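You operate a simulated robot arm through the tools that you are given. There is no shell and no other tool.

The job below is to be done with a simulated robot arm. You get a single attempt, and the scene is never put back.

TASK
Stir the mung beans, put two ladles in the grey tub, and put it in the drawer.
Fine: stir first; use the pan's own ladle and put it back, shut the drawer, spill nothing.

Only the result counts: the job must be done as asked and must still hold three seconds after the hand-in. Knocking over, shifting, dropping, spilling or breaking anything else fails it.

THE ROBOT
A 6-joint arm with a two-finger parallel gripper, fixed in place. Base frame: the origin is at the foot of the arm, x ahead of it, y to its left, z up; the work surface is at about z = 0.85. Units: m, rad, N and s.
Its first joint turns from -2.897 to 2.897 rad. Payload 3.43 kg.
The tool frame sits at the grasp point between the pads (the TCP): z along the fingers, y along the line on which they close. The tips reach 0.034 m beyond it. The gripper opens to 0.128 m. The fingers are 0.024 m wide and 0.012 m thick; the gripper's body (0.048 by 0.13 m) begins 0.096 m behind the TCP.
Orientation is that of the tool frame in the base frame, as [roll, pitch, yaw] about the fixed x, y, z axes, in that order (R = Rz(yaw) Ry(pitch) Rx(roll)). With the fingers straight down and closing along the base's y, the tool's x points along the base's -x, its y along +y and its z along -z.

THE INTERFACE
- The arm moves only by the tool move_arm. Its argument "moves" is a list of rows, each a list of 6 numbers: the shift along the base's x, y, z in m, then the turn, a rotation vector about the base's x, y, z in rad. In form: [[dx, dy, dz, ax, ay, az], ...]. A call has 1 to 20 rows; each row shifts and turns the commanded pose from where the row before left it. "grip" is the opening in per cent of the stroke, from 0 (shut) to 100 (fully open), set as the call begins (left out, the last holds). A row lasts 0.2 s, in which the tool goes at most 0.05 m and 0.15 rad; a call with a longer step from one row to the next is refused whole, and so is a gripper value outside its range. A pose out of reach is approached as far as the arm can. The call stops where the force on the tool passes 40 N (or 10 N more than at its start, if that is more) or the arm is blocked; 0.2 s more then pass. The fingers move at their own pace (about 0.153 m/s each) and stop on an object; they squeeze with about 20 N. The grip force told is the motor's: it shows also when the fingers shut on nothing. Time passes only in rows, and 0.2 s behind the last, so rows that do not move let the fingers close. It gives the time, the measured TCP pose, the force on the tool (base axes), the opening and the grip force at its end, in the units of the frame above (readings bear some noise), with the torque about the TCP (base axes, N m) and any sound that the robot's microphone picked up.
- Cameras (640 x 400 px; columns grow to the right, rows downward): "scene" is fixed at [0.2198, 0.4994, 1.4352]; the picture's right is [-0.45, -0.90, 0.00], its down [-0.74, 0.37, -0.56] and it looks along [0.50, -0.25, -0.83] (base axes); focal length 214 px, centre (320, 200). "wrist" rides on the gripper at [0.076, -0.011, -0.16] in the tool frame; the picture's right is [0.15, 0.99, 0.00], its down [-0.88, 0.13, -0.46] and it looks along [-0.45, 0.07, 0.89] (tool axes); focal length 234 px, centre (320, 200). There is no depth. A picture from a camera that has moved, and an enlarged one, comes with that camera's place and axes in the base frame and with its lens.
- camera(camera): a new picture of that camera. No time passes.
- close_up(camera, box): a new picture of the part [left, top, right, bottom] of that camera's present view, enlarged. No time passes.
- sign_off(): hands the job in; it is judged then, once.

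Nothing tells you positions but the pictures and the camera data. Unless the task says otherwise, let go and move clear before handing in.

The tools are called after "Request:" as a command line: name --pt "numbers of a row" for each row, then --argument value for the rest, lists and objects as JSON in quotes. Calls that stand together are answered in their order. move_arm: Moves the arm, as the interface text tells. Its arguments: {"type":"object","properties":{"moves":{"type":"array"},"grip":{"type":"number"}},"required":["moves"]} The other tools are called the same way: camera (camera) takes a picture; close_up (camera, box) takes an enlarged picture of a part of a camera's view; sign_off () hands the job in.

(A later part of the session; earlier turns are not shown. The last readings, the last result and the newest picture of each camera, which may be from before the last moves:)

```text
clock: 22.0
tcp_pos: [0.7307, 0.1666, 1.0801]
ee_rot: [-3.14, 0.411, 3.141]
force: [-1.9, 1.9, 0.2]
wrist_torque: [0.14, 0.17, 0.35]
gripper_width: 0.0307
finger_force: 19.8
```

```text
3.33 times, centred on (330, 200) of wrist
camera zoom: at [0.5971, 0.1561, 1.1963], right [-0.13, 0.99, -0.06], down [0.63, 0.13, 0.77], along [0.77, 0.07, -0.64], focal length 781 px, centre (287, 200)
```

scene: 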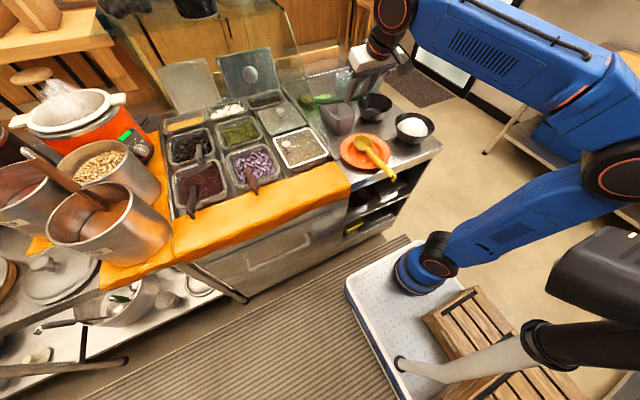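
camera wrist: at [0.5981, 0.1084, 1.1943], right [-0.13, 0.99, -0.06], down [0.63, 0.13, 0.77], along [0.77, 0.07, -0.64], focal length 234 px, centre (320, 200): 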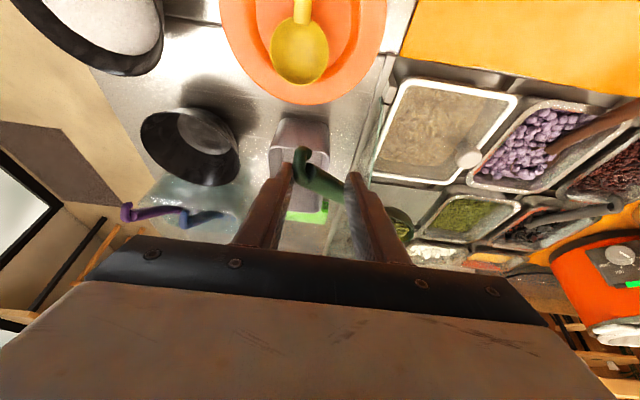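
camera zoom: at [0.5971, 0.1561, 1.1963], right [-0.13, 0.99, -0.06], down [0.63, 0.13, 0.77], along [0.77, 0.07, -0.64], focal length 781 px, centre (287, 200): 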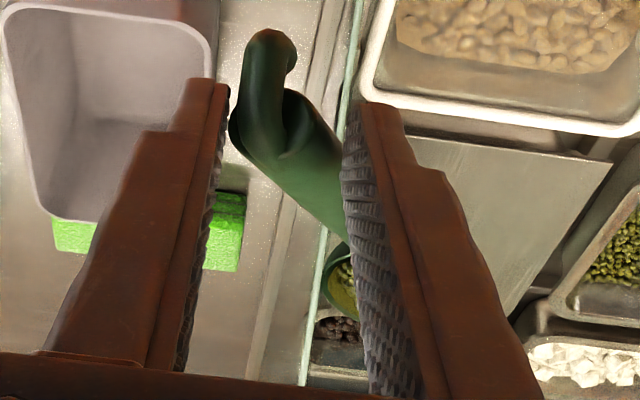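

Still unwinding well (31 mm now). Continuing slowly.

Request:
move_arm --pt "0 0.006 0 0 0 0" --pt "0 0.006 0 0 0 0" --pt "0 0.006 0 0 0 0" --pt "0 0.006 0 0 0 0" --pt "0 0 0 0 0 0"

Request:
close_up --camera "scene" --box '[290, 50, 410, 150]'

Request:
close_up --camera "wrist" --box '[240, 140, 420, 260]'

```text
clock: 23.2
tcp_pos: [0.7323, 0.1917, 1.0781]
ee_rot: [-3.14, 0.411, -3.141]
force: [0.5, 1.2, -1.2]
wrist_torque: [0.13, 0.12, 0.31]
gripper_width: 0.0271
finger_force: 19.6
```

```text
4.00 times, centred on (350, 100) of scene
camera zoom: at [0.2198, 0.4994, 1.4352], right [-0.45, -0.9, 0.0], down [-0.74, 0.37, -0.56], along [0.5, -0.25, -0.83], focal length 858 px, centre (200, 600)
```

zoom: 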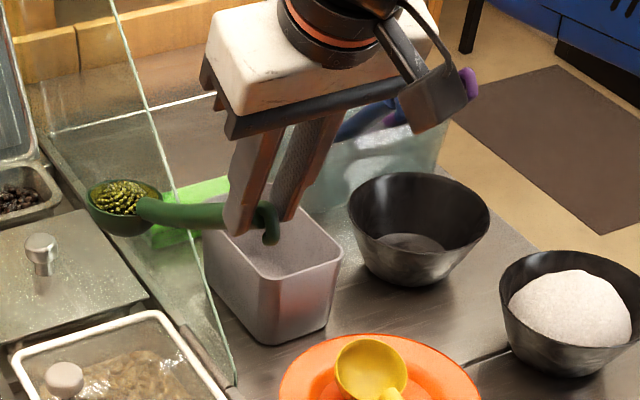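

```text
3.33 times, centred on (330, 200) of wrist
camera zoom: at [0.5984, 0.1795, 1.1954], right [-0.13, 0.99, -0.06], down [0.63, 0.13, 0.77], along [0.77, 0.07, -0.64], focal length 781 px, centre (287, 200)
```

zoom: 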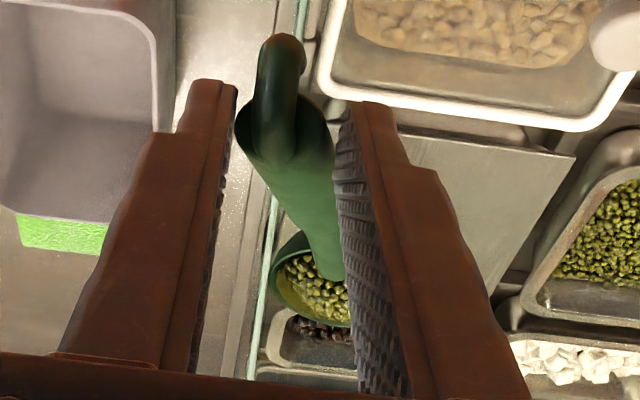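

Request:
move_arm --pt "0 0.006 0 0 0 0" --pt "0 0.006 0 0 0 0" --pt "0 0.006 0 0 0 0" --pt "0 0.006 0 0 0 0" --pt "0 0.004 0 0 0 0" --pt "0 0 0 0 0 0"

Request:
close_up --camera "scene" --box '[290, 50, 410, 150]'

Request:
close_up --camera "wrist" --box '[240, 140, 420, 260]'

```text
clock: 24.6
tcp_pos: [0.7309, 0.2189, 1.0811]
ee_rot: [-3.14, 0.412, -3.141]
force: [0.4, 1.7, -0.8]
wrist_torque: [0.14, 0.08, 0.34]
gripper_width: 0.0244
finger_force: 20.0
```

```text
4.00 times, centred on (350, 100) of scene
camera zoom: at [0.2198, 0.4994, 1.4352], right [-0.45, -0.9, 0.0], down [-0.74, 0.37, -0.56], along [0.5, -0.25, -0.83], focal length 858 px, centre (200, 600)
```

zoom: 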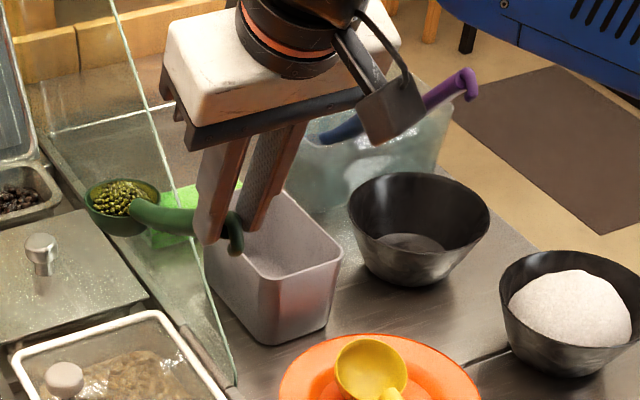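

```text
3.33 times, centred on (330, 200) of wrist
camera zoom: at [0.597, 0.207, 1.1962], right [-0.13, 0.99, -0.06], down [0.63, 0.13, 0.77], along [0.77, 0.07, -0.64], focal length 781 px, centre (287, 200)
```

zoom: 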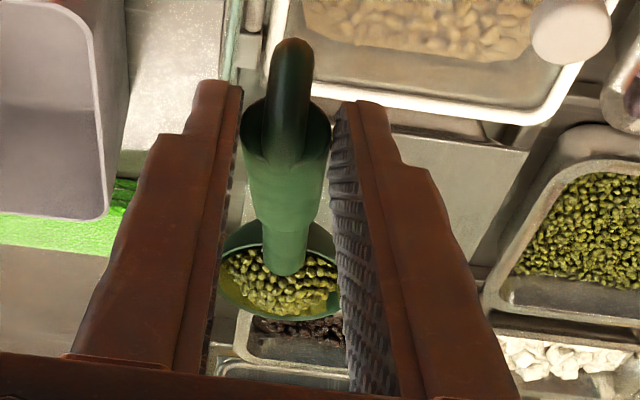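

Nearly realigned with the grip at 24.4 mm, and the beans still look intact. I'll back a little further so the bowl leaves the glass, then check for damage or spills.

Request:
move_arm --pt "0 0.006 0 0 0 0" --pt "0 0.006 0 0 0 0" --pt "0 0.008 0 0 0 0" --pt "0 0.01 0 0 0 0" --pt "0 0.006 0 0 0 0" --pt "0 0 0 0 0 0"

Request:
close_up --camera "scene" --box '[270, 50, 390, 150]'

Request:
close_up --camera "wrist" --box '[240, 140, 420, 260]'

Request:
camera --camera "wrist"

```text
clock: 26.0
tcp_pos: [0.7309, 0.2555, 1.0787]
ee_rot: [-3.14, 0.413, 3.141]
force: [0.2, 0.5, -1.1]
wrist_torque: [0.02, 0.16, 0.05]
gripper_width: 0.0233
finger_force: 20.0
```

```text
4.00 times, centred on (330, 100) of scene
camera zoom: at [0.2198, 0.4994, 1.4352], right [-0.45, -0.9, 0.0], down [-0.74, 0.37, -0.56], along [0.5, -0.25, -0.83], focal length 858 px, centre (280, 600)
```

zoom: 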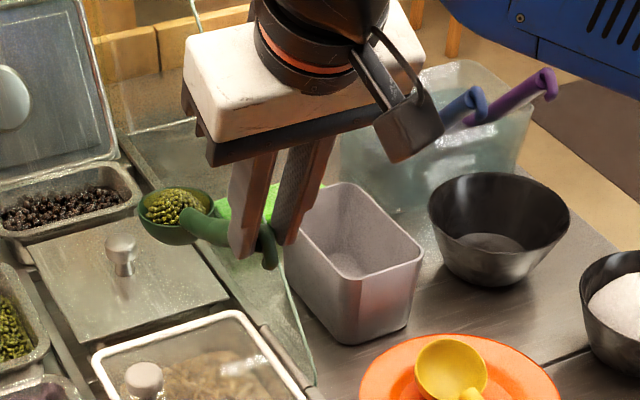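

```text
3.33 times, centred on (330, 200) of wrist
camera zoom: at [0.5976, 0.2442, 1.1956], right [-0.13, 0.99, -0.06], down [0.63, 0.13, 0.77], along [0.77, 0.07, -0.64], focal length 781 px, centre (287, 200)
```

zoom: 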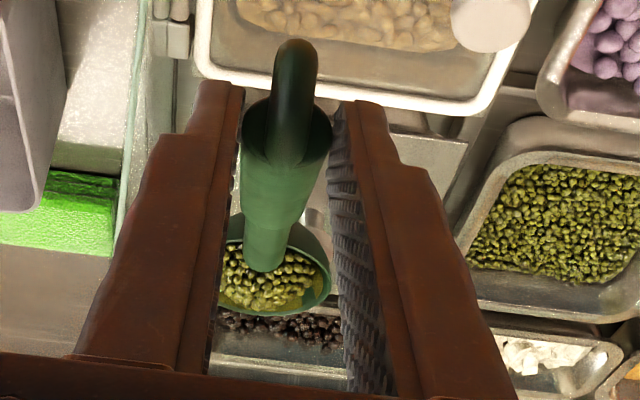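

```text
taken
camera wrist: at [0.5976, 0.2442, 1.1956], right [-0.13, 0.99, -0.06], down [0.63, 0.13, 0.77], along [0.77, 0.07, -0.64], focal length 234 px, centre (320, 200)
```

wrist: 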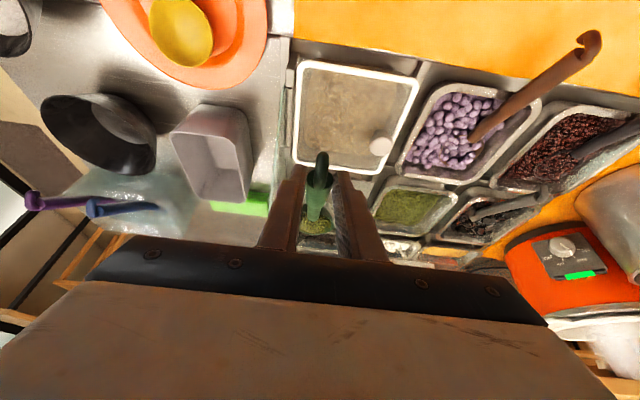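

Recovered: the ladle is straight in the grip, still full, and the glass and everything else look undisturbed. This time I'll pull well back and higher before crossing the glass plane.

Request:
move_arm --pt "-0.006 0 0.006 0 0 0" --pt "-0.014 0 0.012 0 0 0" --pt "-0.018 0 0.014 0 0 0" --pt "-0.018 0 0.012 0 0 0" --pt "-0.014 0 0.006 0 0 0" --pt "-0.004 -0.006 0 0 0 0" --pt "0 -0.014 0 0 0 0" --pt "0 -0.022 0 0 0 0" --pt "0 -0.024 0 0 0 0" --pt "0 -0.024 0 0 0 0" --pt "0 -0.022 0 0 0 0" --pt "0 -0.016 0 0 0 0" --pt "0 -0.008 0 0 0 0" --pt "0 0 0 0 0 0"

Request:
close_up --camera "scene" --box '[290, 50, 410, 150]'

Request:
camera --camera "wrist"

```text
clock: 29.0
tcp_pos: [0.6561, 0.1191, 1.1306]
ee_rot: [-3.139, 0.411, 3.141]
force: [0.1, 0.8, -1.3]
wrist_torque: [0.01, 0.14, 0.0]
gripper_width: 0.0233
finger_force: 19.3
```

```text
4.00 times, centred on (350, 100) of scene
camera zoom: at [0.2198, 0.4994, 1.4352], right [-0.45, -0.9, 0.0], down [-0.74, 0.37, -0.56], along [0.5, -0.25, -0.83], focal length 858 px, centre (200, 600)
```

zoom: 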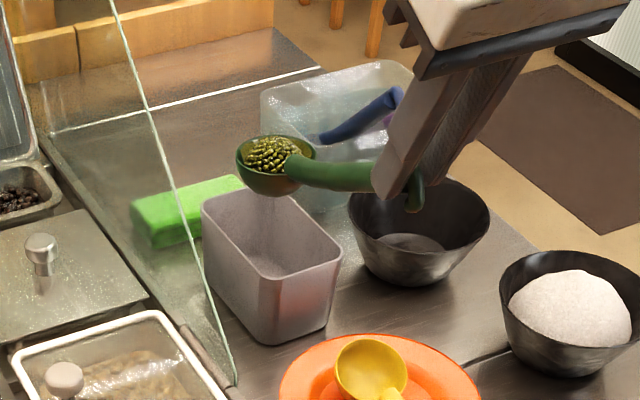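

```text
taken
camera wrist: at [0.5229, 0.1076, 1.2457], right [-0.13, 0.99, -0.06], down [0.62, 0.13, 0.77], along [0.77, 0.07, -0.64], focal length 234 px, centre (320, 200)
```

wrist: 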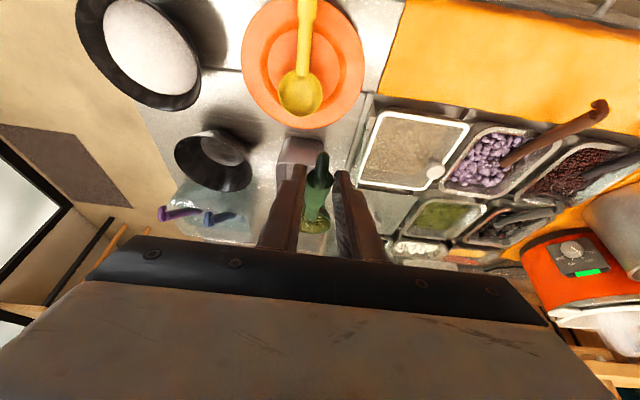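

The bowl is now on the tub's side of the glass. I'll measure the bowl precisely relative to the tub before pouring.

Request:
close_up --camera "wrist" --box '[260, 120, 380, 240]'

Request:
close_up --camera "scene" --box '[340, 75, 410, 145]'

```text
3.33 times, centred on (320, 180) of wrist
camera zoom: at [0.5229, 0.1076, 1.2457], right [-0.13, 0.99, -0.06], down [0.62, 0.13, 0.77], along [0.77, 0.07, -0.64], focal length 781 px, centre (320, 267)
```

zoom: 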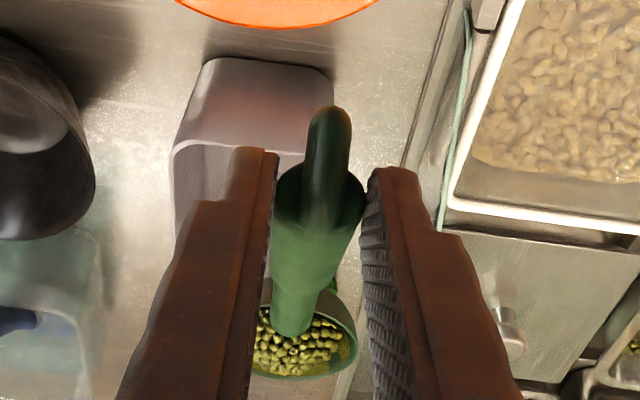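

```text
5.71 times, centred on (375, 110) of scene
camera zoom: at [0.2198, 0.4994, 1.4352], right [-0.45, -0.9, 0.0], down [-0.74, 0.37, -0.56], along [0.5, -0.25, -0.83], focal length 1226 px, centre (6, 714)
```

zoom: 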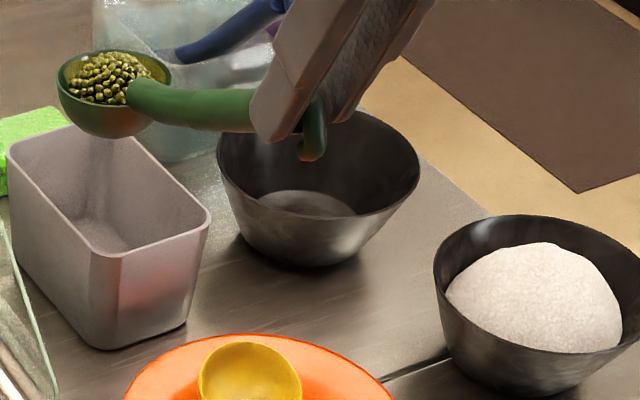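

The rim centre is near (0.818, 0.129, 1.046). I'll bring it over the tub's middle, just above its rim, and then check before rolling the ladle about its handle to pour.

Request:
move_arm --pt "0.006 0 0 0 0 0" --pt "0.012 0.001 -0.003 0 0 0" --pt "0.014 0.001 -0.008 0 0 0" --pt "0.012 0.001 -0.012 0 0 0" --pt "0.006 0.001 -0.012 0 0 0" --pt "0 0 -0.009 0 0 0" --pt "0 0 -0.004 0 0 0" --pt "0 0 0 0 0 0"

Request:
close_up --camera "wrist" --box '[260, 120, 380, 240]'

Request:
close_up --camera "scene" --box '[310, 75, 390, 145]'

```text
clock: 30.8
tcp_pos: [0.7063, 0.1216, 1.0815]
ee_rot: [-3.14, 0.411, -3.141]
force: [1.3, -0.5, -1.6]
wrist_torque: [-0.02, 0.14, 0.0]
gripper_width: 0.0233
finger_force: 20.7
```

```text
3.33 times, centred on (320, 180) of wrist
camera zoom: at [0.5734, 0.1111, 1.1976], right [-0.13, 0.99, -0.06], down [0.63, 0.13, 0.77], along [0.77, 0.07, -0.64], focal length 781 px, centre (320, 267)
```

zoom: 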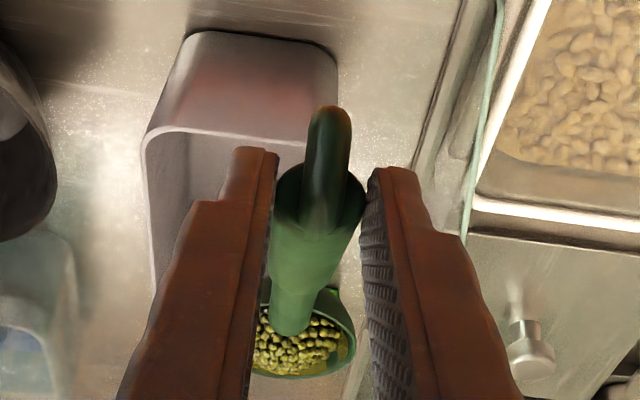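

```text
5.71 times, centred on (350, 110) of scene
camera zoom: at [0.2198, 0.4994, 1.4352], right [-0.45, -0.9, 0.0], down [-0.74, 0.37, -0.56], along [0.5, -0.25, -0.83], focal length 1226 px, centre (149, 714)
```

zoom: 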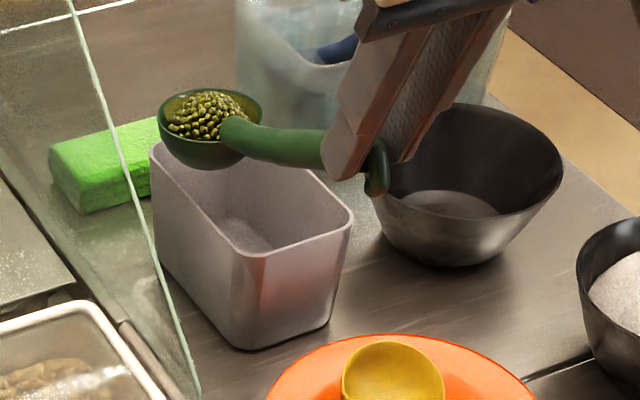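

The bowl is centred over the tub, about 1.5 cm above its rim. Starting the pour by rolling the ladle gradually toward −y about its handle axis.

Request:
move_arm --pt "0 -0.0042 -0.0001 0.0944 0.006 -0.032" --pt "-0.0001 -0.0042 -0.0004 0.0944 0.006 -0.032" --pt "-0.0002 -0.0041 -0.0007 0.0944 0.006 -0.032" --pt "-0.0002 -0.0041 -0.0009 0.0944 0.006 -0.032" --pt "-0.0003 -0.004 -0.0011 0.0944 0.006 -0.032" --pt "-0.0003 -0.0038 -0.0014 0.0944 0.006 -0.032"

Request:
close_up --camera "wrist" --box '[260, 120, 380, 240]'

Request:
close_up --camera "scene" --box '[310, 75, 390, 145]'

```text
clock: 32.2
tcp_pos: [0.7061, 0.0998, 1.0782]
ee_rot: [2.563, 0.261, 2.747]
force: [-0.2, 0.7, -0.3]
wrist_torque: [0.01, 0.18, -0.01]
gripper_width: 0.0234
finger_force: 20.1
```

```text
3.33 times, centred on (320, 180) of wrist
camera zoom: at [0.5706, 0.0499, 1.1808], right [0.06, 0.87, 0.49], down [0.62, -0.41, 0.66], along [0.78, 0.26, -0.57], focal length 781 px, centre (320, 267)
```

zoom: 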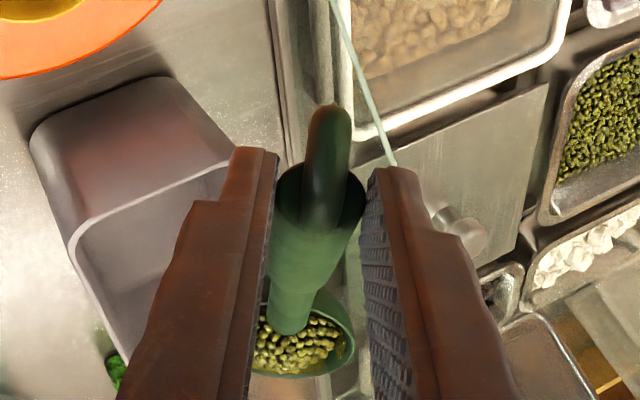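

```text
5.71 times, centred on (350, 110) of scene
camera zoom: at [0.2198, 0.4994, 1.4352], right [-0.45, -0.9, 0.0], down [-0.74, 0.37, -0.56], along [0.5, -0.25, -0.83], focal length 1226 px, centre (149, 714)
```

zoom: 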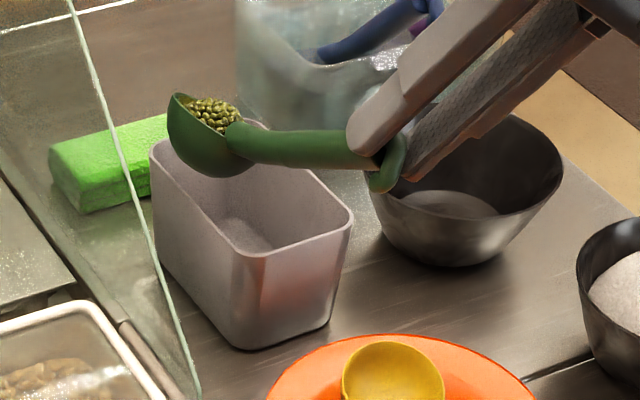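

The roll is tracking well with the bowl staying over the tub and nothing falling yet. Continuing the pour.

Request:
move_arm --pt "-0.0004 -0.0037 -0.0016 0.0944 0.006 -0.032" --pt "-0.0005 -0.0035 -0.0018 0.0944 0.006 -0.032" --pt "-0.0005 -0.0033 -0.002 0.0944 0.006 -0.032" --pt "-0.0006 -0.0031 -0.0021 0.0944 0.006 -0.032"

Request:
close_up --camera "scene" --box '[310, 75, 390, 145]'

Request:
close_up --camera "wrist" --box '[260, 120, 380, 240]'

```text
clock: 33.2
tcp_pos: [0.7041, 0.086, 1.0702]
ee_rot: [2.234, 0.061, 2.567]
force: [-0.4, 0.9, -1.4]
wrist_torque: [-0.05, 0.06, 0.02]
gripper_width: 0.0231
finger_force: 19.5
```

```text
5.71 times, centred on (350, 110) of scene
camera zoom: at [0.2198, 0.4994, 1.4352], right [-0.45, -0.9, 0.0], down [-0.74, 0.37, -0.56], along [0.5, -0.25, -0.83], focal length 1226 px, centre (149, 714)
```

zoom: 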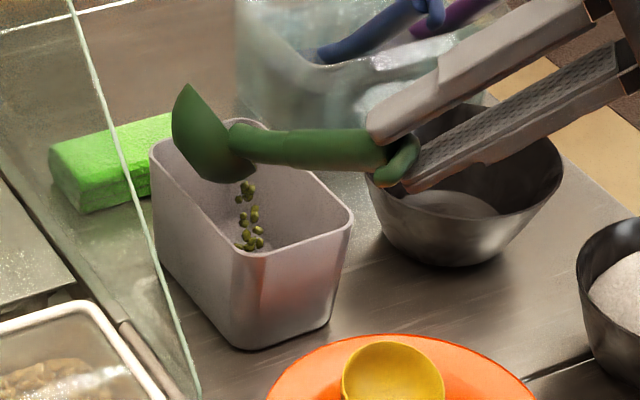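

```text
3.33 times, centred on (320, 180) of wrist
camera zoom: at [0.5634, 0.0183, 1.1545], right [0.17, 0.62, 0.77], down [0.57, -0.7, 0.44], along [0.81, 0.36, -0.47], focal length 781 px, centre (320, 267)
```

zoom: 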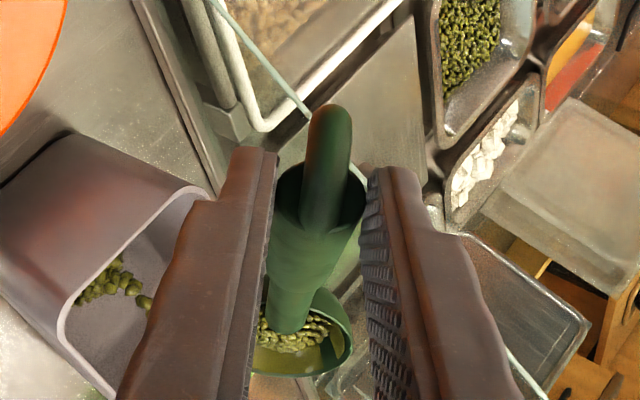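

Beans are falling into the tub. Continuing to roll slowly.

Request:
move_arm --pt "-0.0006 -0.0014 -0.0023 0.0944 0.006 -0.032" --pt "-0.0007 -0.0011 -0.0024 0.0944 0.006 -0.032" --pt "-0.0007 -0.0009 -0.0025 0.0944 0.006 -0.032" --pt "-0.0007 -0.0006 -0.0025 0.0944 0.006 -0.032"

Request:
close_up --camera "scene" --box '[310, 75, 390, 145]'

Request:
close_up --camera "wrist" --box '[200, 120, 380, 250]'

```text
clock: 34.2
tcp_pos: [0.7006, 0.0805, 1.0588]
ee_rot: [1.944, -0.183, 2.451]
force: [-0.7, 0.7, -0.4]
wrist_torque: [-0.02, 0.07, -0.03]
gripper_width: 0.0232
finger_force: 19.5
```

```text
5.71 times, centred on (350, 110) of scene
camera zoom: at [0.2198, 0.4994, 1.4352], right [-0.45, -0.9, 0.0], down [-0.74, 0.37, -0.56], along [0.5, -0.25, -0.83], focal length 1226 px, centre (149, 714)
```

zoom: 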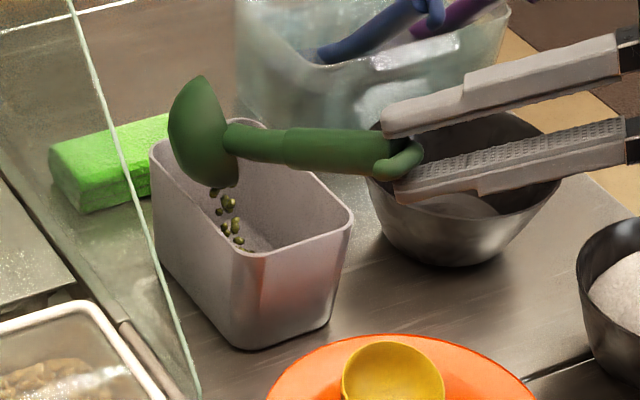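

```text
3.08 times, centred on (290, 185) of wrist
camera zoom: at [0.5527, 0.0039, 1.1207], right [0.25, 0.26, 0.93], down [0.47, -0.87, 0.12], along [0.85, 0.41, -0.34], focal length 720 px, centre (412, 246)
```

zoom: 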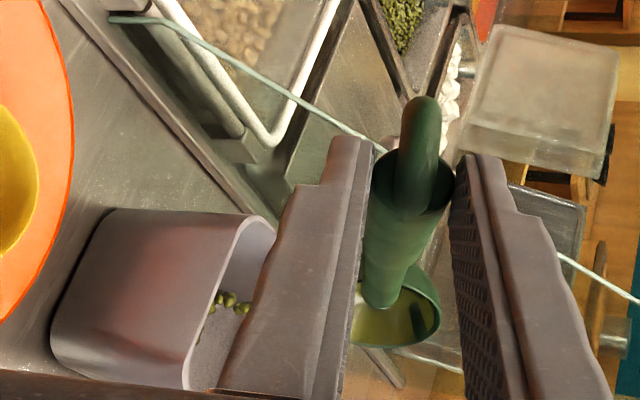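

Almost empty. A few more rows of roll to finish emptying, then I'll check.

Request:
move_arm --pt "-0.0007 -0.0003 -0.0026 0.0944 0.006 -0.032" --pt "-0.0007 0 -0.0026 0.0944 0.006 -0.032" --pt "-0.0007 0.0002 -0.0026 0.0944 0.006 -0.032" --pt "-0.0007 0.0005 -0.0026 0.0944 0.006 -0.032" --pt "-0.0007 0.0008 -0.0025 0.0944 0.006 -0.032" --pt "-0.0007 0.001 -0.0024 0.0944 0.006 -0.032" --pt "0 0 0 0 0 0" --pt "0 0 0 0 0 0"

Request:
close_up --camera "scene" --box '[310, 75, 390, 145]'

Request:
close_up --camera "wrist" --box '[200, 120, 380, 250]'

```text
clock: 36.0
tcp_pos: [0.6962, 0.0815, 1.0435]
ee_rot: [1.505, -0.581, 2.424]
force: [-0.5, -0.5, -0.9]
wrist_torque: [-0.02, 0.11, 0.0]
gripper_width: 0.0232
finger_force: 20.0
```

```text
5.71 times, centred on (350, 110) of scene
camera zoom: at [0.2198, 0.4994, 1.4352], right [-0.45, -0.9, 0.0], down [-0.74, 0.37, -0.56], along [0.5, -0.25, -0.83], focal length 1226 px, centre (149, 714)
```

zoom: 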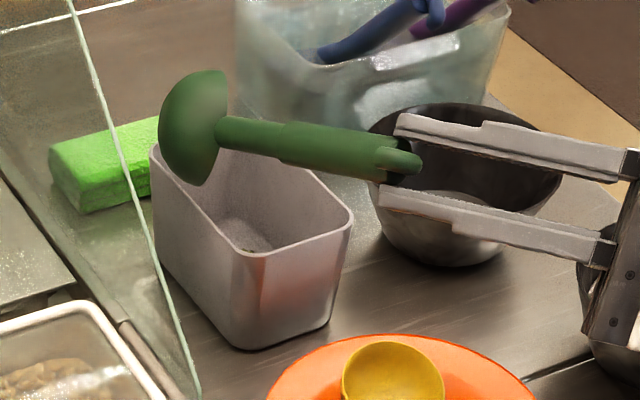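

```text
3.08 times, centred on (290, 185) of wrist
camera zoom: at [0.535, 0.0113, 1.0686], right [0.28, -0.32, 0.91], down [0.29, -0.87, -0.4], along [0.92, 0.37, -0.14], focal length 720 px, centre (412, 246)
```

zoom: 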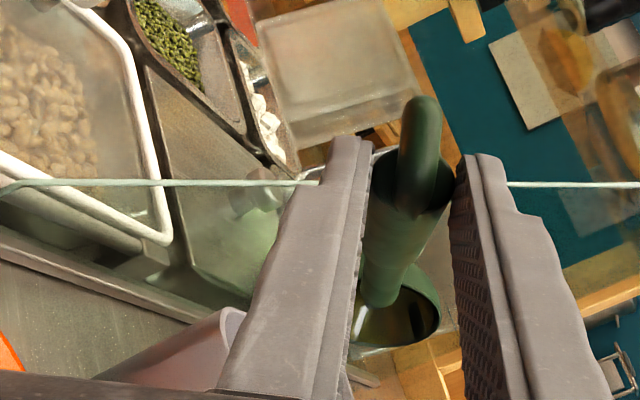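

The ladle is empty and everything went into the tub. I'll roll it back upright while lifting clear.

Request:
move_arm --pt "-0.001 0 0.006 -0.1259 -0.008 0.0427" --pt "-0.001 0 0.006 -0.1259 -0.008 0.0427" --pt "-0.001 0.001 0.006 -0.1259 -0.008 0.0427" --pt "-0.001 0.001 0.006 -0.1259 -0.008 0.0427" --pt "-0.001 0.002 0.006 -0.1259 -0.008 0.0427" --pt "-0.001 0.002 0.006 -0.1259 -0.008 0.0427" --pt "-0.001 0.003 0.006 -0.1259 -0.008 0.0427" --pt "-0.001 0.003 0.006 -0.1259 -0.008 0.0427" --pt "-0.001 0.003 0.006 -0.1259 -0.008 0.0427" --pt "-0.001 0.004 0.006 -0.1259 -0.008 0.0427" --pt "-0.001 0.004 0.006 -0.1259 -0.008 0.0427" --pt "-0.001 0.004 0.006 -0.1259 -0.008 0.0427" --pt "-0.001 0.004 0.006 -0.1259 -0.008 0.0427" --pt "-0.001 0.004 0.006 -0.1259 -0.008 0.0427" --pt "-0.001 0.004 0.006 -0.1259 -0.008 0.0427" --pt "0 0 0 0 0 0"

Request:
camera --camera "wrist"

Request:
close_up --camera "scene" --box '[290, 70, 410, 170]'

Request:
close_up --camera "scene" --box '[150, 80, 350, 220]'

```text
clock: 39.4
tcp_pos: [0.6818, 0.1219, 1.1336]
ee_rot: [-3.139, 0.41, -3.139]
force: [-0.2, 0.5, -0.6]
wrist_torque: [0.02, 0.1, -0.01]
gripper_width: 0.0233
finger_force: 19.8
```

```text
taken
camera wrist: at [0.5481, 0.1106, 1.2505], right [-0.14, 0.99, -0.06], down [0.63, 0.13, 0.77], along [0.77, 0.07, -0.64], focal length 234 px, centre (320, 200)
```

wrist: 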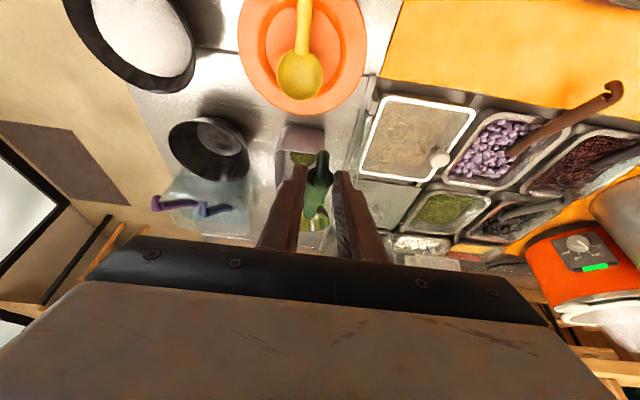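

```text
4.00 times, centred on (350, 120) of scene
camera zoom: at [0.2198, 0.4994, 1.4352], right [-0.45, -0.9, 0.0], down [-0.74, 0.37, -0.56], along [0.5, -0.25, -0.83], focal length 858 px, centre (200, 520)
```

zoom: 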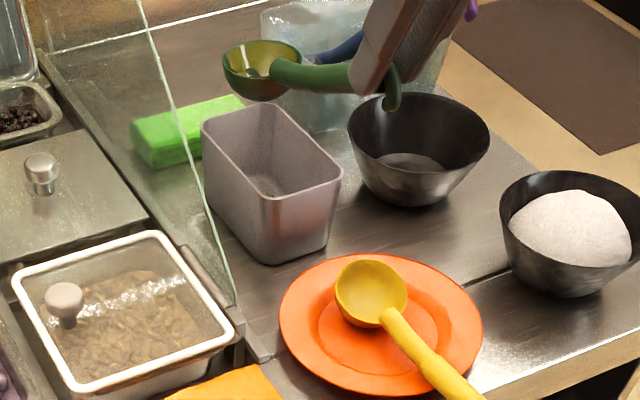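

```text
2.86 times, centred on (250, 150) of scene
camera zoom: at [0.2198, 0.4994, 1.4352], right [-0.45, -0.9, 0.0], down [-0.74, 0.37, -0.56], along [0.5, -0.25, -0.83], focal length 613 px, centre (520, 343)
```

zoom: 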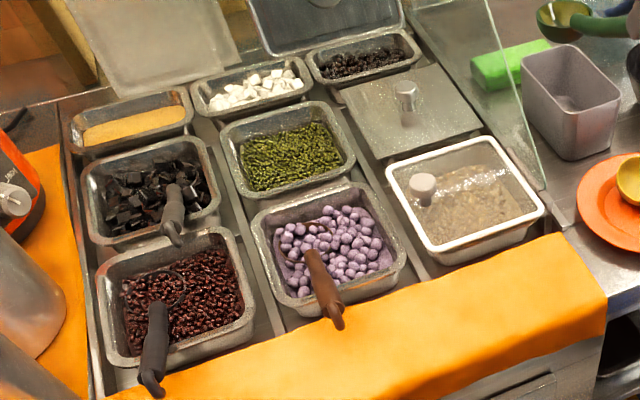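

First ladle is in the tub (green at its bottom) and nothing was spilled. I'll carry the empty ladle back, high and pulled back past the glass, to above the mung pan.

Request:
move_arm --pt "-0.012 0 0.005 0 0 0" --pt "-0.015 0.005 0.005 0 0 0" --pt "0 0.02 0 0 0 0" --pt "0 0.03 0 0 0 0" --pt "0 0.035 0 0 0 0" --pt "0 0.035 0 0 0 0" --pt "0 0.035 0 0 0 0" --pt "0.01 0.035 0 0 0 0" --pt "0.02 0.035 0 0 0 0" --pt "0.025 0.035 0 0 0 0" --pt "0.03 0.035 0 0 0 0" --pt "0.03 0.026 -0.005 0 0 0" --pt "0.03 0.015 -0.01 0 0 0" --pt "0.018 0.005 -0.015 0 0 0" --pt "0.005 0 -0.01 0 0 0" --pt "0 0 0 0 0 0"

Request:
close_up --camera "wrist" --box '[240, 110, 400, 250]'

Request:
close_up --camera "scene" --box '[205, 70, 305, 155]'

```text
clock: 42.8
tcp_pos: [0.8253, 0.4697, 1.1035]
ee_rot: [3.141, 0.408, -3.14]
force: [-0.2, 0.4, -0.9]
wrist_torque: [0.02, 0.06, -0.01]
gripper_width: 0.0233
finger_force: 19.7
```

```text
2.86 times, centred on (320, 180) of wrist
camera zoom: at [0.69, 0.4577, 1.2204], right [-0.14, 0.99, -0.06], down [0.63, 0.13, 0.77], along [0.77, 0.07, -0.64], focal length 669 px, centre (320, 257)
```

zoom: 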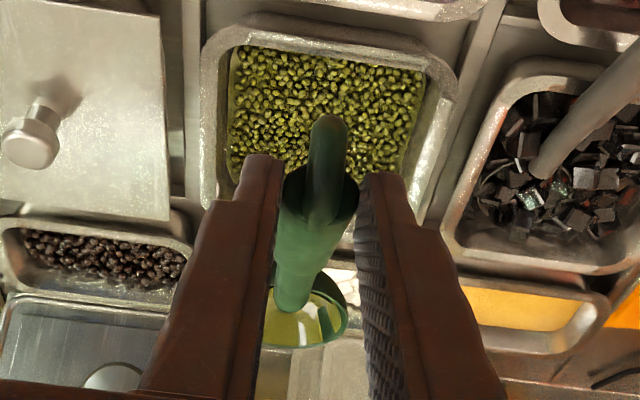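

```text
4.71 times, centred on (255, 112) of scene
camera zoom: at [0.2198, 0.4994, 1.4352], right [-0.45, -0.9, 0.0], down [-0.74, 0.37, -0.56], along [0.5, -0.25, -0.83], focal length 1009 px, centre (626, 612)
```

zoom: 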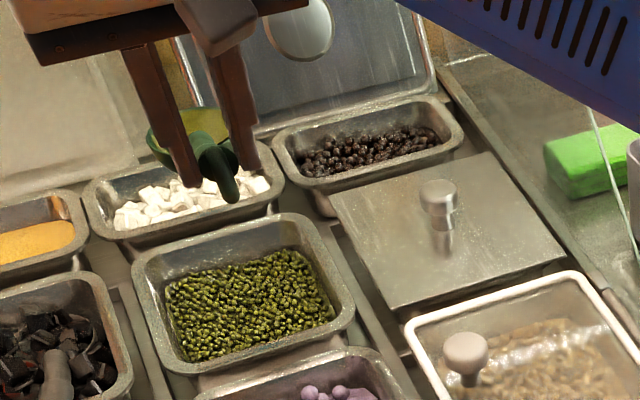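

The empty ladle is over the pan. I'll tilt it slightly lip-down and lower it toward the front of the pan, checking clearance before scooping.

Request:
move_arm --pt "0 0 -0.014 0 0.05 0" --pt "0 0 -0.018 0 0.05 0" --pt "0.003 0 -0.018 0 0.05 0" --pt "0.003 0 -0.018 0 0 0" --pt "0 0 -0.02 0 0 0" --pt "0 0 -0.016 0 0 0" --pt "0 0 0 0 0 0"

Request:
close_up --camera "wrist" --box '[240, 110, 400, 250]'

Request:
close_up --camera "scene" --box '[205, 80, 295, 155]'

```text
clock: 44.4
tcp_pos: [0.8281, 0.4672, 0.9988]
ee_rot: [3.141, 0.26, -3.14]
force: [0.2, 0.4, -1.3]
wrist_torque: [-0.02, 0.05, 0.01]
gripper_width: 0.0234
finger_force: 19.6
```

```text
2.86 times, centred on (320, 180) of wrist
camera zoom: at [0.7135, 0.4559, 1.1339], right [-0.14, 0.99, -0.04], down [0.73, 0.13, 0.67], along [0.66, 0.07, -0.74], focal length 669 px, centre (320, 257)
```

zoom: 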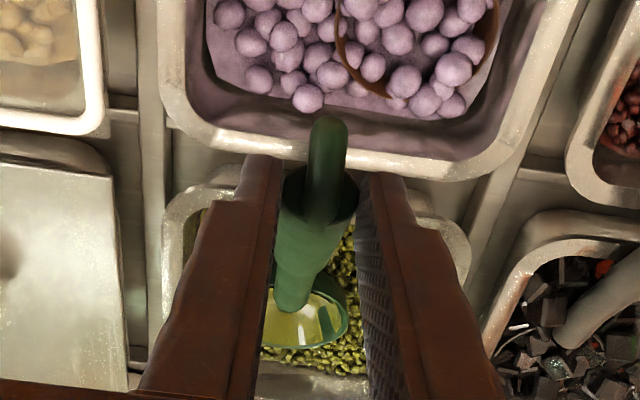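

```text
5.33 times, centred on (250, 118) of scene
camera zoom: at [0.2198, 0.4994, 1.4352], right [-0.45, -0.9, 0.0], down [-0.74, 0.37, -0.56], along [0.5, -0.25, -0.83], focal length 1144 px, centre (693, 640)
```

zoom: 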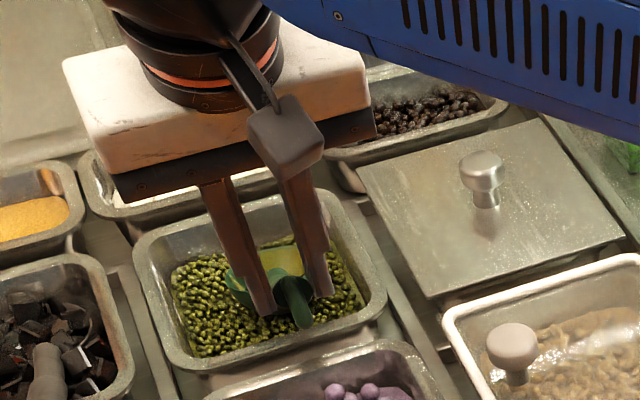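

The bowl is just above the beans inside the pan. Now I'll dip, push forward through the beans, then level and lift.

Request:
move_arm --pt "0 0 -0.008 0 0 0" --pt "0.002 0 -0.008 0 0 0" --pt "0.006 0 -0.006 0 0 0" --pt "0.009 0 -0.004 0 0 0" --pt "0.008 0 -0.002 0 0 0" --pt "0 0 0 0 0 0"

Request:
close_up --camera "wrist" --box '[240, 110, 400, 250]'

Request:
close_up --camera "scene" --box '[205, 80, 295, 155]'

```text
clock: 45.8
tcp_pos: [0.8535, 0.4689, 0.9723]
ee_rot: [3.141, 0.26, -3.14]
force: [-0.2, -0.5, 1.2]
wrist_torque: [0.01, -0.17, 0.02]
gripper_width: 0.0232
finger_force: 20.1
```

```text
2.86 times, centred on (320, 180) of wrist
camera zoom: at [0.7389, 0.457, 1.1073], right [-0.14, 0.99, -0.04], down [0.73, 0.13, 0.67], along [0.66, 0.07, -0.74], focal length 669 px, centre (320, 257)
```

zoom: 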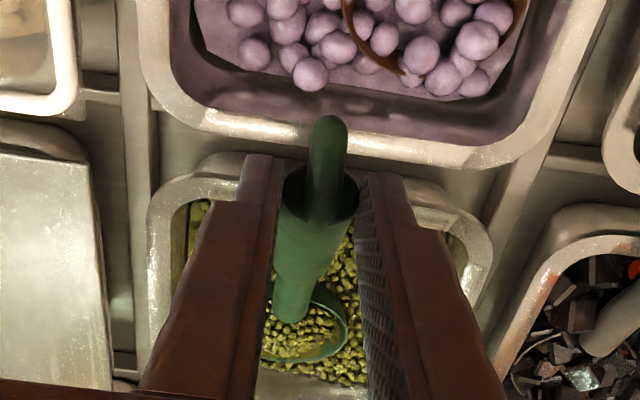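

```text
5.33 times, centred on (250, 118) of scene
camera zoom: at [0.2198, 0.4994, 1.4352], right [-0.45, -0.9, 0.0], down [-0.74, 0.37, -0.56], along [0.5, -0.25, -0.83], focal length 1144 px, centre (693, 640)
```

zoom: 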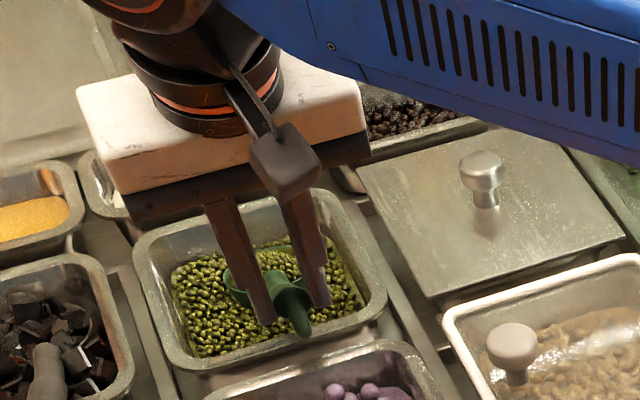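

Beans have filled much of the bowl. I'll dip slightly deeper, then level the bowl and lift it straight up.

Request:
move_arm --pt "-0.004 0 -0.004 0 0 0" --pt "0.006 0 -0.003 0 0 0" --pt "0 0 -0.002 0 -0.03 0" --pt "-0.003 0 -0.001 0 -0.04 0" --pt "-0.004 0 0.002 0 -0.04 0" --pt "-0.003 0 0.008 0 -0.02 0" --pt "0 0 0.014 0 0 0" --pt "0 0 0.016 0 0 0" --pt "0 0 0.016 0 0 0" --pt "0 0 0.012 0 0 0" --pt "0 0 0 0 0 0" --pt "0 0 0 0 0 0"

Request:
close_up --camera "wrist" --box '[240, 110, 400, 250]'

Request:
close_up --camera "wrist" --box '[290, 200, 354, 250]'

Request:
close_up --camera "scene" --box '[205, 80, 295, 155]'

```text
clock: 48.4
tcp_pos: [0.848, 0.4677, 1.0297]
ee_rot: [-3.141, 0.389, -3.14]
force: [-0.7, 1.0, -2.0]
wrist_torque: [-0.03, 0.13, 0.0]
gripper_width: 0.0229
finger_force: 19.8
```

```text
2.86 times, centred on (320, 180) of wrist
camera zoom: at [0.7163, 0.4555, 1.1489], right [-0.14, 0.99, -0.06], down [0.64, 0.13, 0.76], along [0.76, 0.07, -0.65], focal length 669 px, centre (320, 257)
```

zoom: 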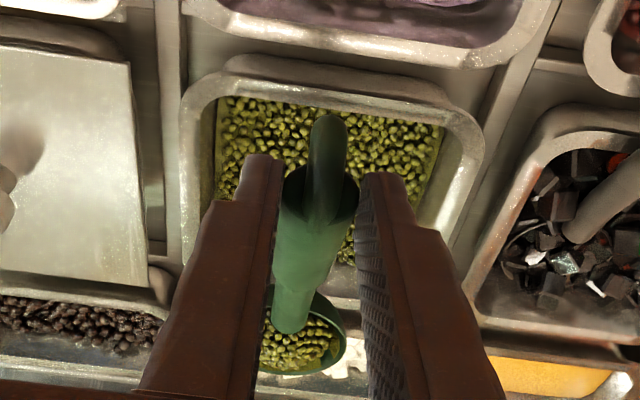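

```text
8.00 times, centred on (322, 225) of wrist
camera zoom: at [0.7163, 0.4555, 1.1489], right [-0.14, 0.99, -0.06], down [0.64, 0.13, 0.76], along [0.76, 0.07, -0.65], focal length 1873 px, centre (304, 0)
```

zoom: 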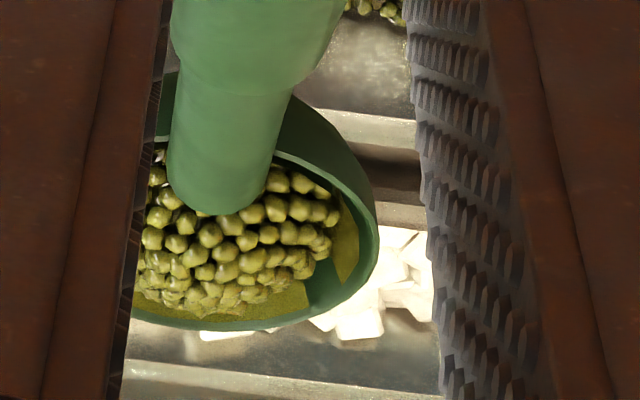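

```text
5.33 times, centred on (250, 118) of scene
camera zoom: at [0.2198, 0.4994, 1.4352], right [-0.45, -0.9, 0.0], down [-0.74, 0.37, -0.56], along [0.5, -0.25, -0.83], focal length 1144 px, centre (693, 640)
```

zoom: 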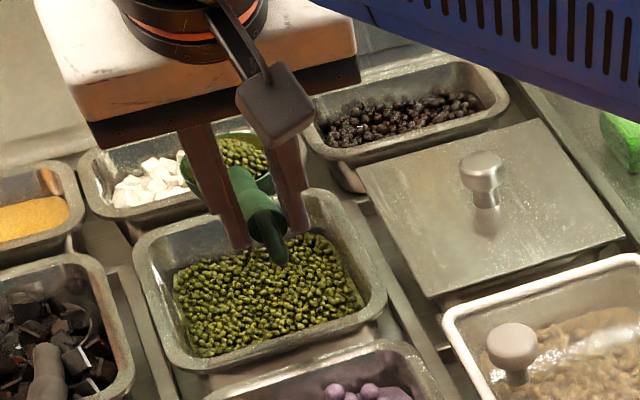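

Second ladle is heaped full and level. I'll lift it high, retract well in front of the glass, then cross to the tub smoothly.

Request:
move_arm --pt "0 0 0.008 0 0 0" --pt "-0.004 0 0.014 0 0 0" --pt "-0.01 0 0.018 0 0 0" --pt "-0.016 0 0.018 0 0 0" --pt "-0.02 0 0.016 0 0 0" --pt "-0.022 0 0.012 0 0 0" --pt "-0.022 -0.004 0.008 0 0 0" --pt "-0.022 -0.01 0.006 0 0 0" --pt "-0.022 -0.016 0.004 0 0 0" --pt "-0.02 -0.022 0 0 0 0" --pt "-0.016 -0.026 0 0 0 0" --pt "-0.01 -0.028 0 0 0 0" --pt "-0.006 -0.028 0 0 0 0" --pt "-0.002 -0.028 0 0 0 0" --pt "0 -0.024 0 0 0 0" --pt "0 -0.016 0 0 0 0" --pt "0 -0.008 0 0 0 0" --pt "0 0 0 0 0 0"

Request:
close_up --camera "wrist" --box '[240, 110, 400, 250]'

Request:
close_up --camera "scene" --box '[270, 50, 390, 150]'

```text
clock: 52.2
tcp_pos: [0.6567, 0.2564, 1.1356]
ee_rot: [-3.142, 0.391, 3.141]
force: [0.3, 0.4, -0.7]
wrist_torque: [0.01, 0.13, 0.02]
gripper_width: 0.0234
finger_force: 20.3
```

```text
2.86 times, centred on (320, 180) of wrist
camera zoom: at [0.524, 0.2452, 1.2542], right [-0.14, 0.99, -0.06], down [0.64, 0.13, 0.76], along [0.76, 0.07, -0.65], focal length 669 px, centre (320, 257)
```

zoom: 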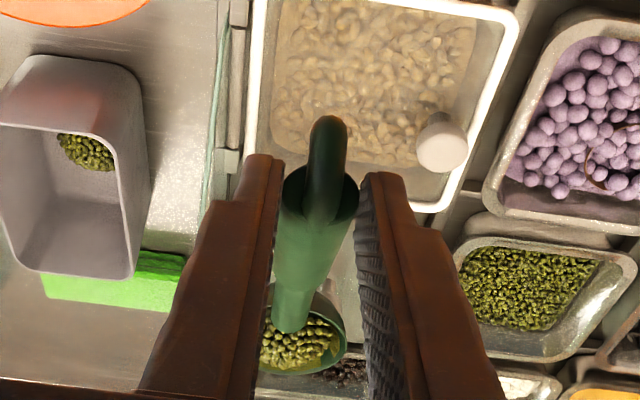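

```text
4.00 times, centred on (330, 100) of scene
camera zoom: at [0.2198, 0.4994, 1.4352], right [-0.45, -0.9, 0.0], down [-0.74, 0.37, -0.56], along [0.5, -0.25, -0.83], focal length 858 px, centre (280, 600)
```

zoom: 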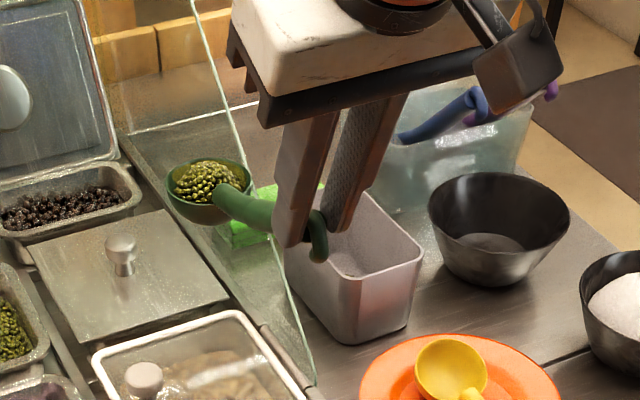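

The load is intact and the bowl is clear above the glass's edge line. Crossing to the tub now.

Request:
move_arm --pt "0 -0.006 0 0 0 0" --pt "0 -0.014 0 0 0 0" --pt "0 -0.022 0 0 0 0" --pt "0 -0.024 0 0 0 0" --pt "0 -0.024 0 0 0 0" --pt "0 -0.022 0 0 0 0" --pt "0 -0.015 0 0 0 0" --pt "0 -0.007 0 0 0 0" --pt "0 0 0 0 0 0"

Request:
close_up --camera "wrist" --box '[260, 120, 380, 240]'

Request:
close_up --camera "scene" --box '[310, 65, 400, 145]'

```text
clock: 54.2
tcp_pos: [0.6533, 0.1238, 1.1333]
ee_rot: [-3.141, 0.39, -3.139]
force: [-0.3, -0.1, -0.8]
wrist_torque: [0.03, 0.14, -0.02]
gripper_width: 0.0229
finger_force: 20.2
```

```text
3.33 times, centred on (320, 180) of wrist
camera zoom: at [0.5216, 0.1129, 1.2532], right [-0.14, 0.99, -0.06], down [0.64, 0.13, 0.76], along [0.76, 0.07, -0.65], focal length 781 px, centre (320, 267)
```

zoom: 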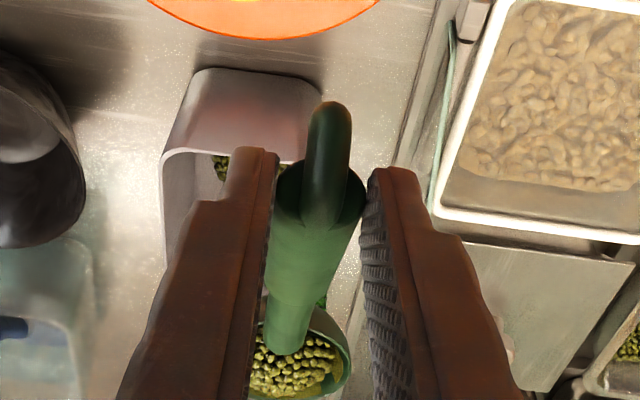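

```text
5.00 times, centred on (355, 105) of scene
camera zoom: at [0.2198, 0.4994, 1.4352], right [-0.45, -0.9, 0.0], down [-0.74, 0.37, -0.56], along [0.5, -0.25, -0.83], focal length 1072 px, centre (145, 675)
```

zoom: 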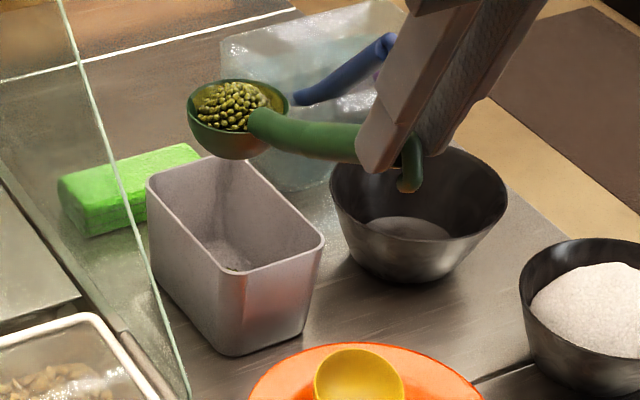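

The second load is at the tub side, with the rim centre at about (0.815, 0.132, 1.057). Moving over the tub's middle and down.

Request:
move_arm --pt "0.006 0 0 0 0 0" --pt "0.012 0 -0.003 0 0 0" --pt "0.014 0 -0.008 0 0 0" --pt "0.013 0 -0.013 0 0 0" --pt "0.007 0 -0.014 0 0 0" --pt "0 0 -0.011 0 0 0" --pt "0 0 -0.005 0 0 0" --pt "0 0 0 0 0 0"

Request:
close_up --camera "scene" --box '[310, 75, 390, 145]'

```text
clock: 56.0
tcp_pos: [0.7057, 0.1247, 1.0788]
ee_rot: [3.141, 0.391, -3.139]
force: [0.1, 0.3, -1.0]
wrist_torque: [0.0, 0.11, -0.02]
gripper_width: 0.0229
finger_force: 20.0
```

```text
5.71 times, centred on (350, 110) of scene
camera zoom: at [0.2198, 0.4994, 1.4352], right [-0.45, -0.9, 0.0], down [-0.74, 0.37, -0.56], along [0.5, -0.25, -0.83], focal length 1226 px, centre (149, 714)
```

zoom: 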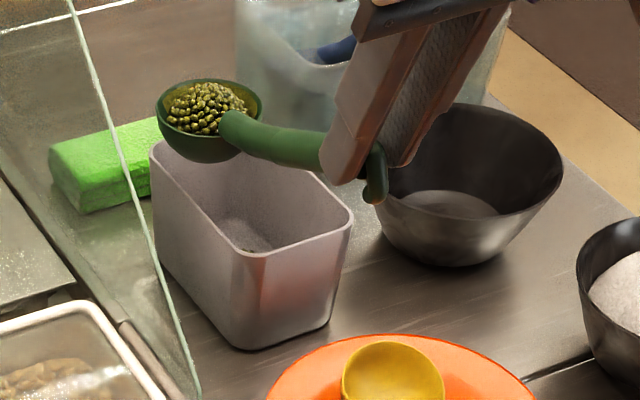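

Same pose as the first pour. Rolling to pour the second ladle.

Request:
move_arm --pt "0 -0.0045 -0.001 0.0944 0.006 -0.032" --pt "-0.0001 -0.0045 -0.0012 0.0944 0.006 -0.032" --pt "-0.0002 -0.0045 -0.0014 0.0944 0.006 -0.032" --pt "-0.0002 -0.0043 -0.0016 0.0944 0.006 -0.032" --pt "-0.0003 -0.004 -0.0016 0.0944 0.006 -0.032" --pt "-0.0003 -0.0037 -0.0016 0.0944 0.006 -0.032" --pt "-0.0004 -0.0035 -0.0016 0.0944 0.006 -0.032" --pt "-0.0005 -0.0033 -0.0018 0.0944 0.006 -0.032"

Request:
close_up --camera "scene" --box '[310, 75, 390, 145]'

```text
clock: 57.8
tcp_pos: [0.7062, 0.0903, 1.0674]
ee_rot: [2.395, 0.155, 2.664]
force: [0.0, 0.0, -0.8]
wrist_torque: [0.02, 0.19, -0.01]
gripper_width: 0.0229
finger_force: 20.5
```

```text
5.71 times, centred on (350, 110) of scene
camera zoom: at [0.2198, 0.4994, 1.4352], right [-0.45, -0.9, 0.0], down [-0.74, 0.37, -0.56], along [0.5, -0.25, -0.83], focal length 1226 px, centre (149, 714)
```

zoom: 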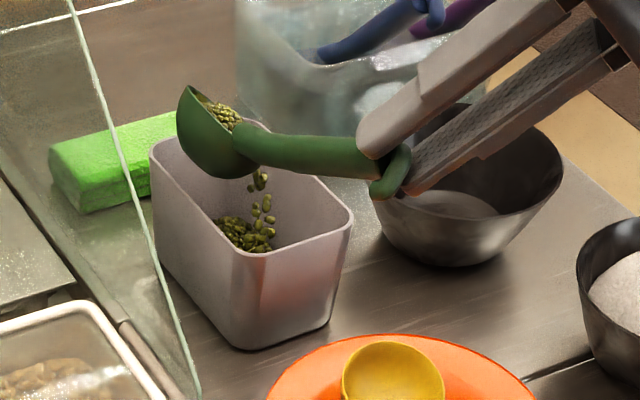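

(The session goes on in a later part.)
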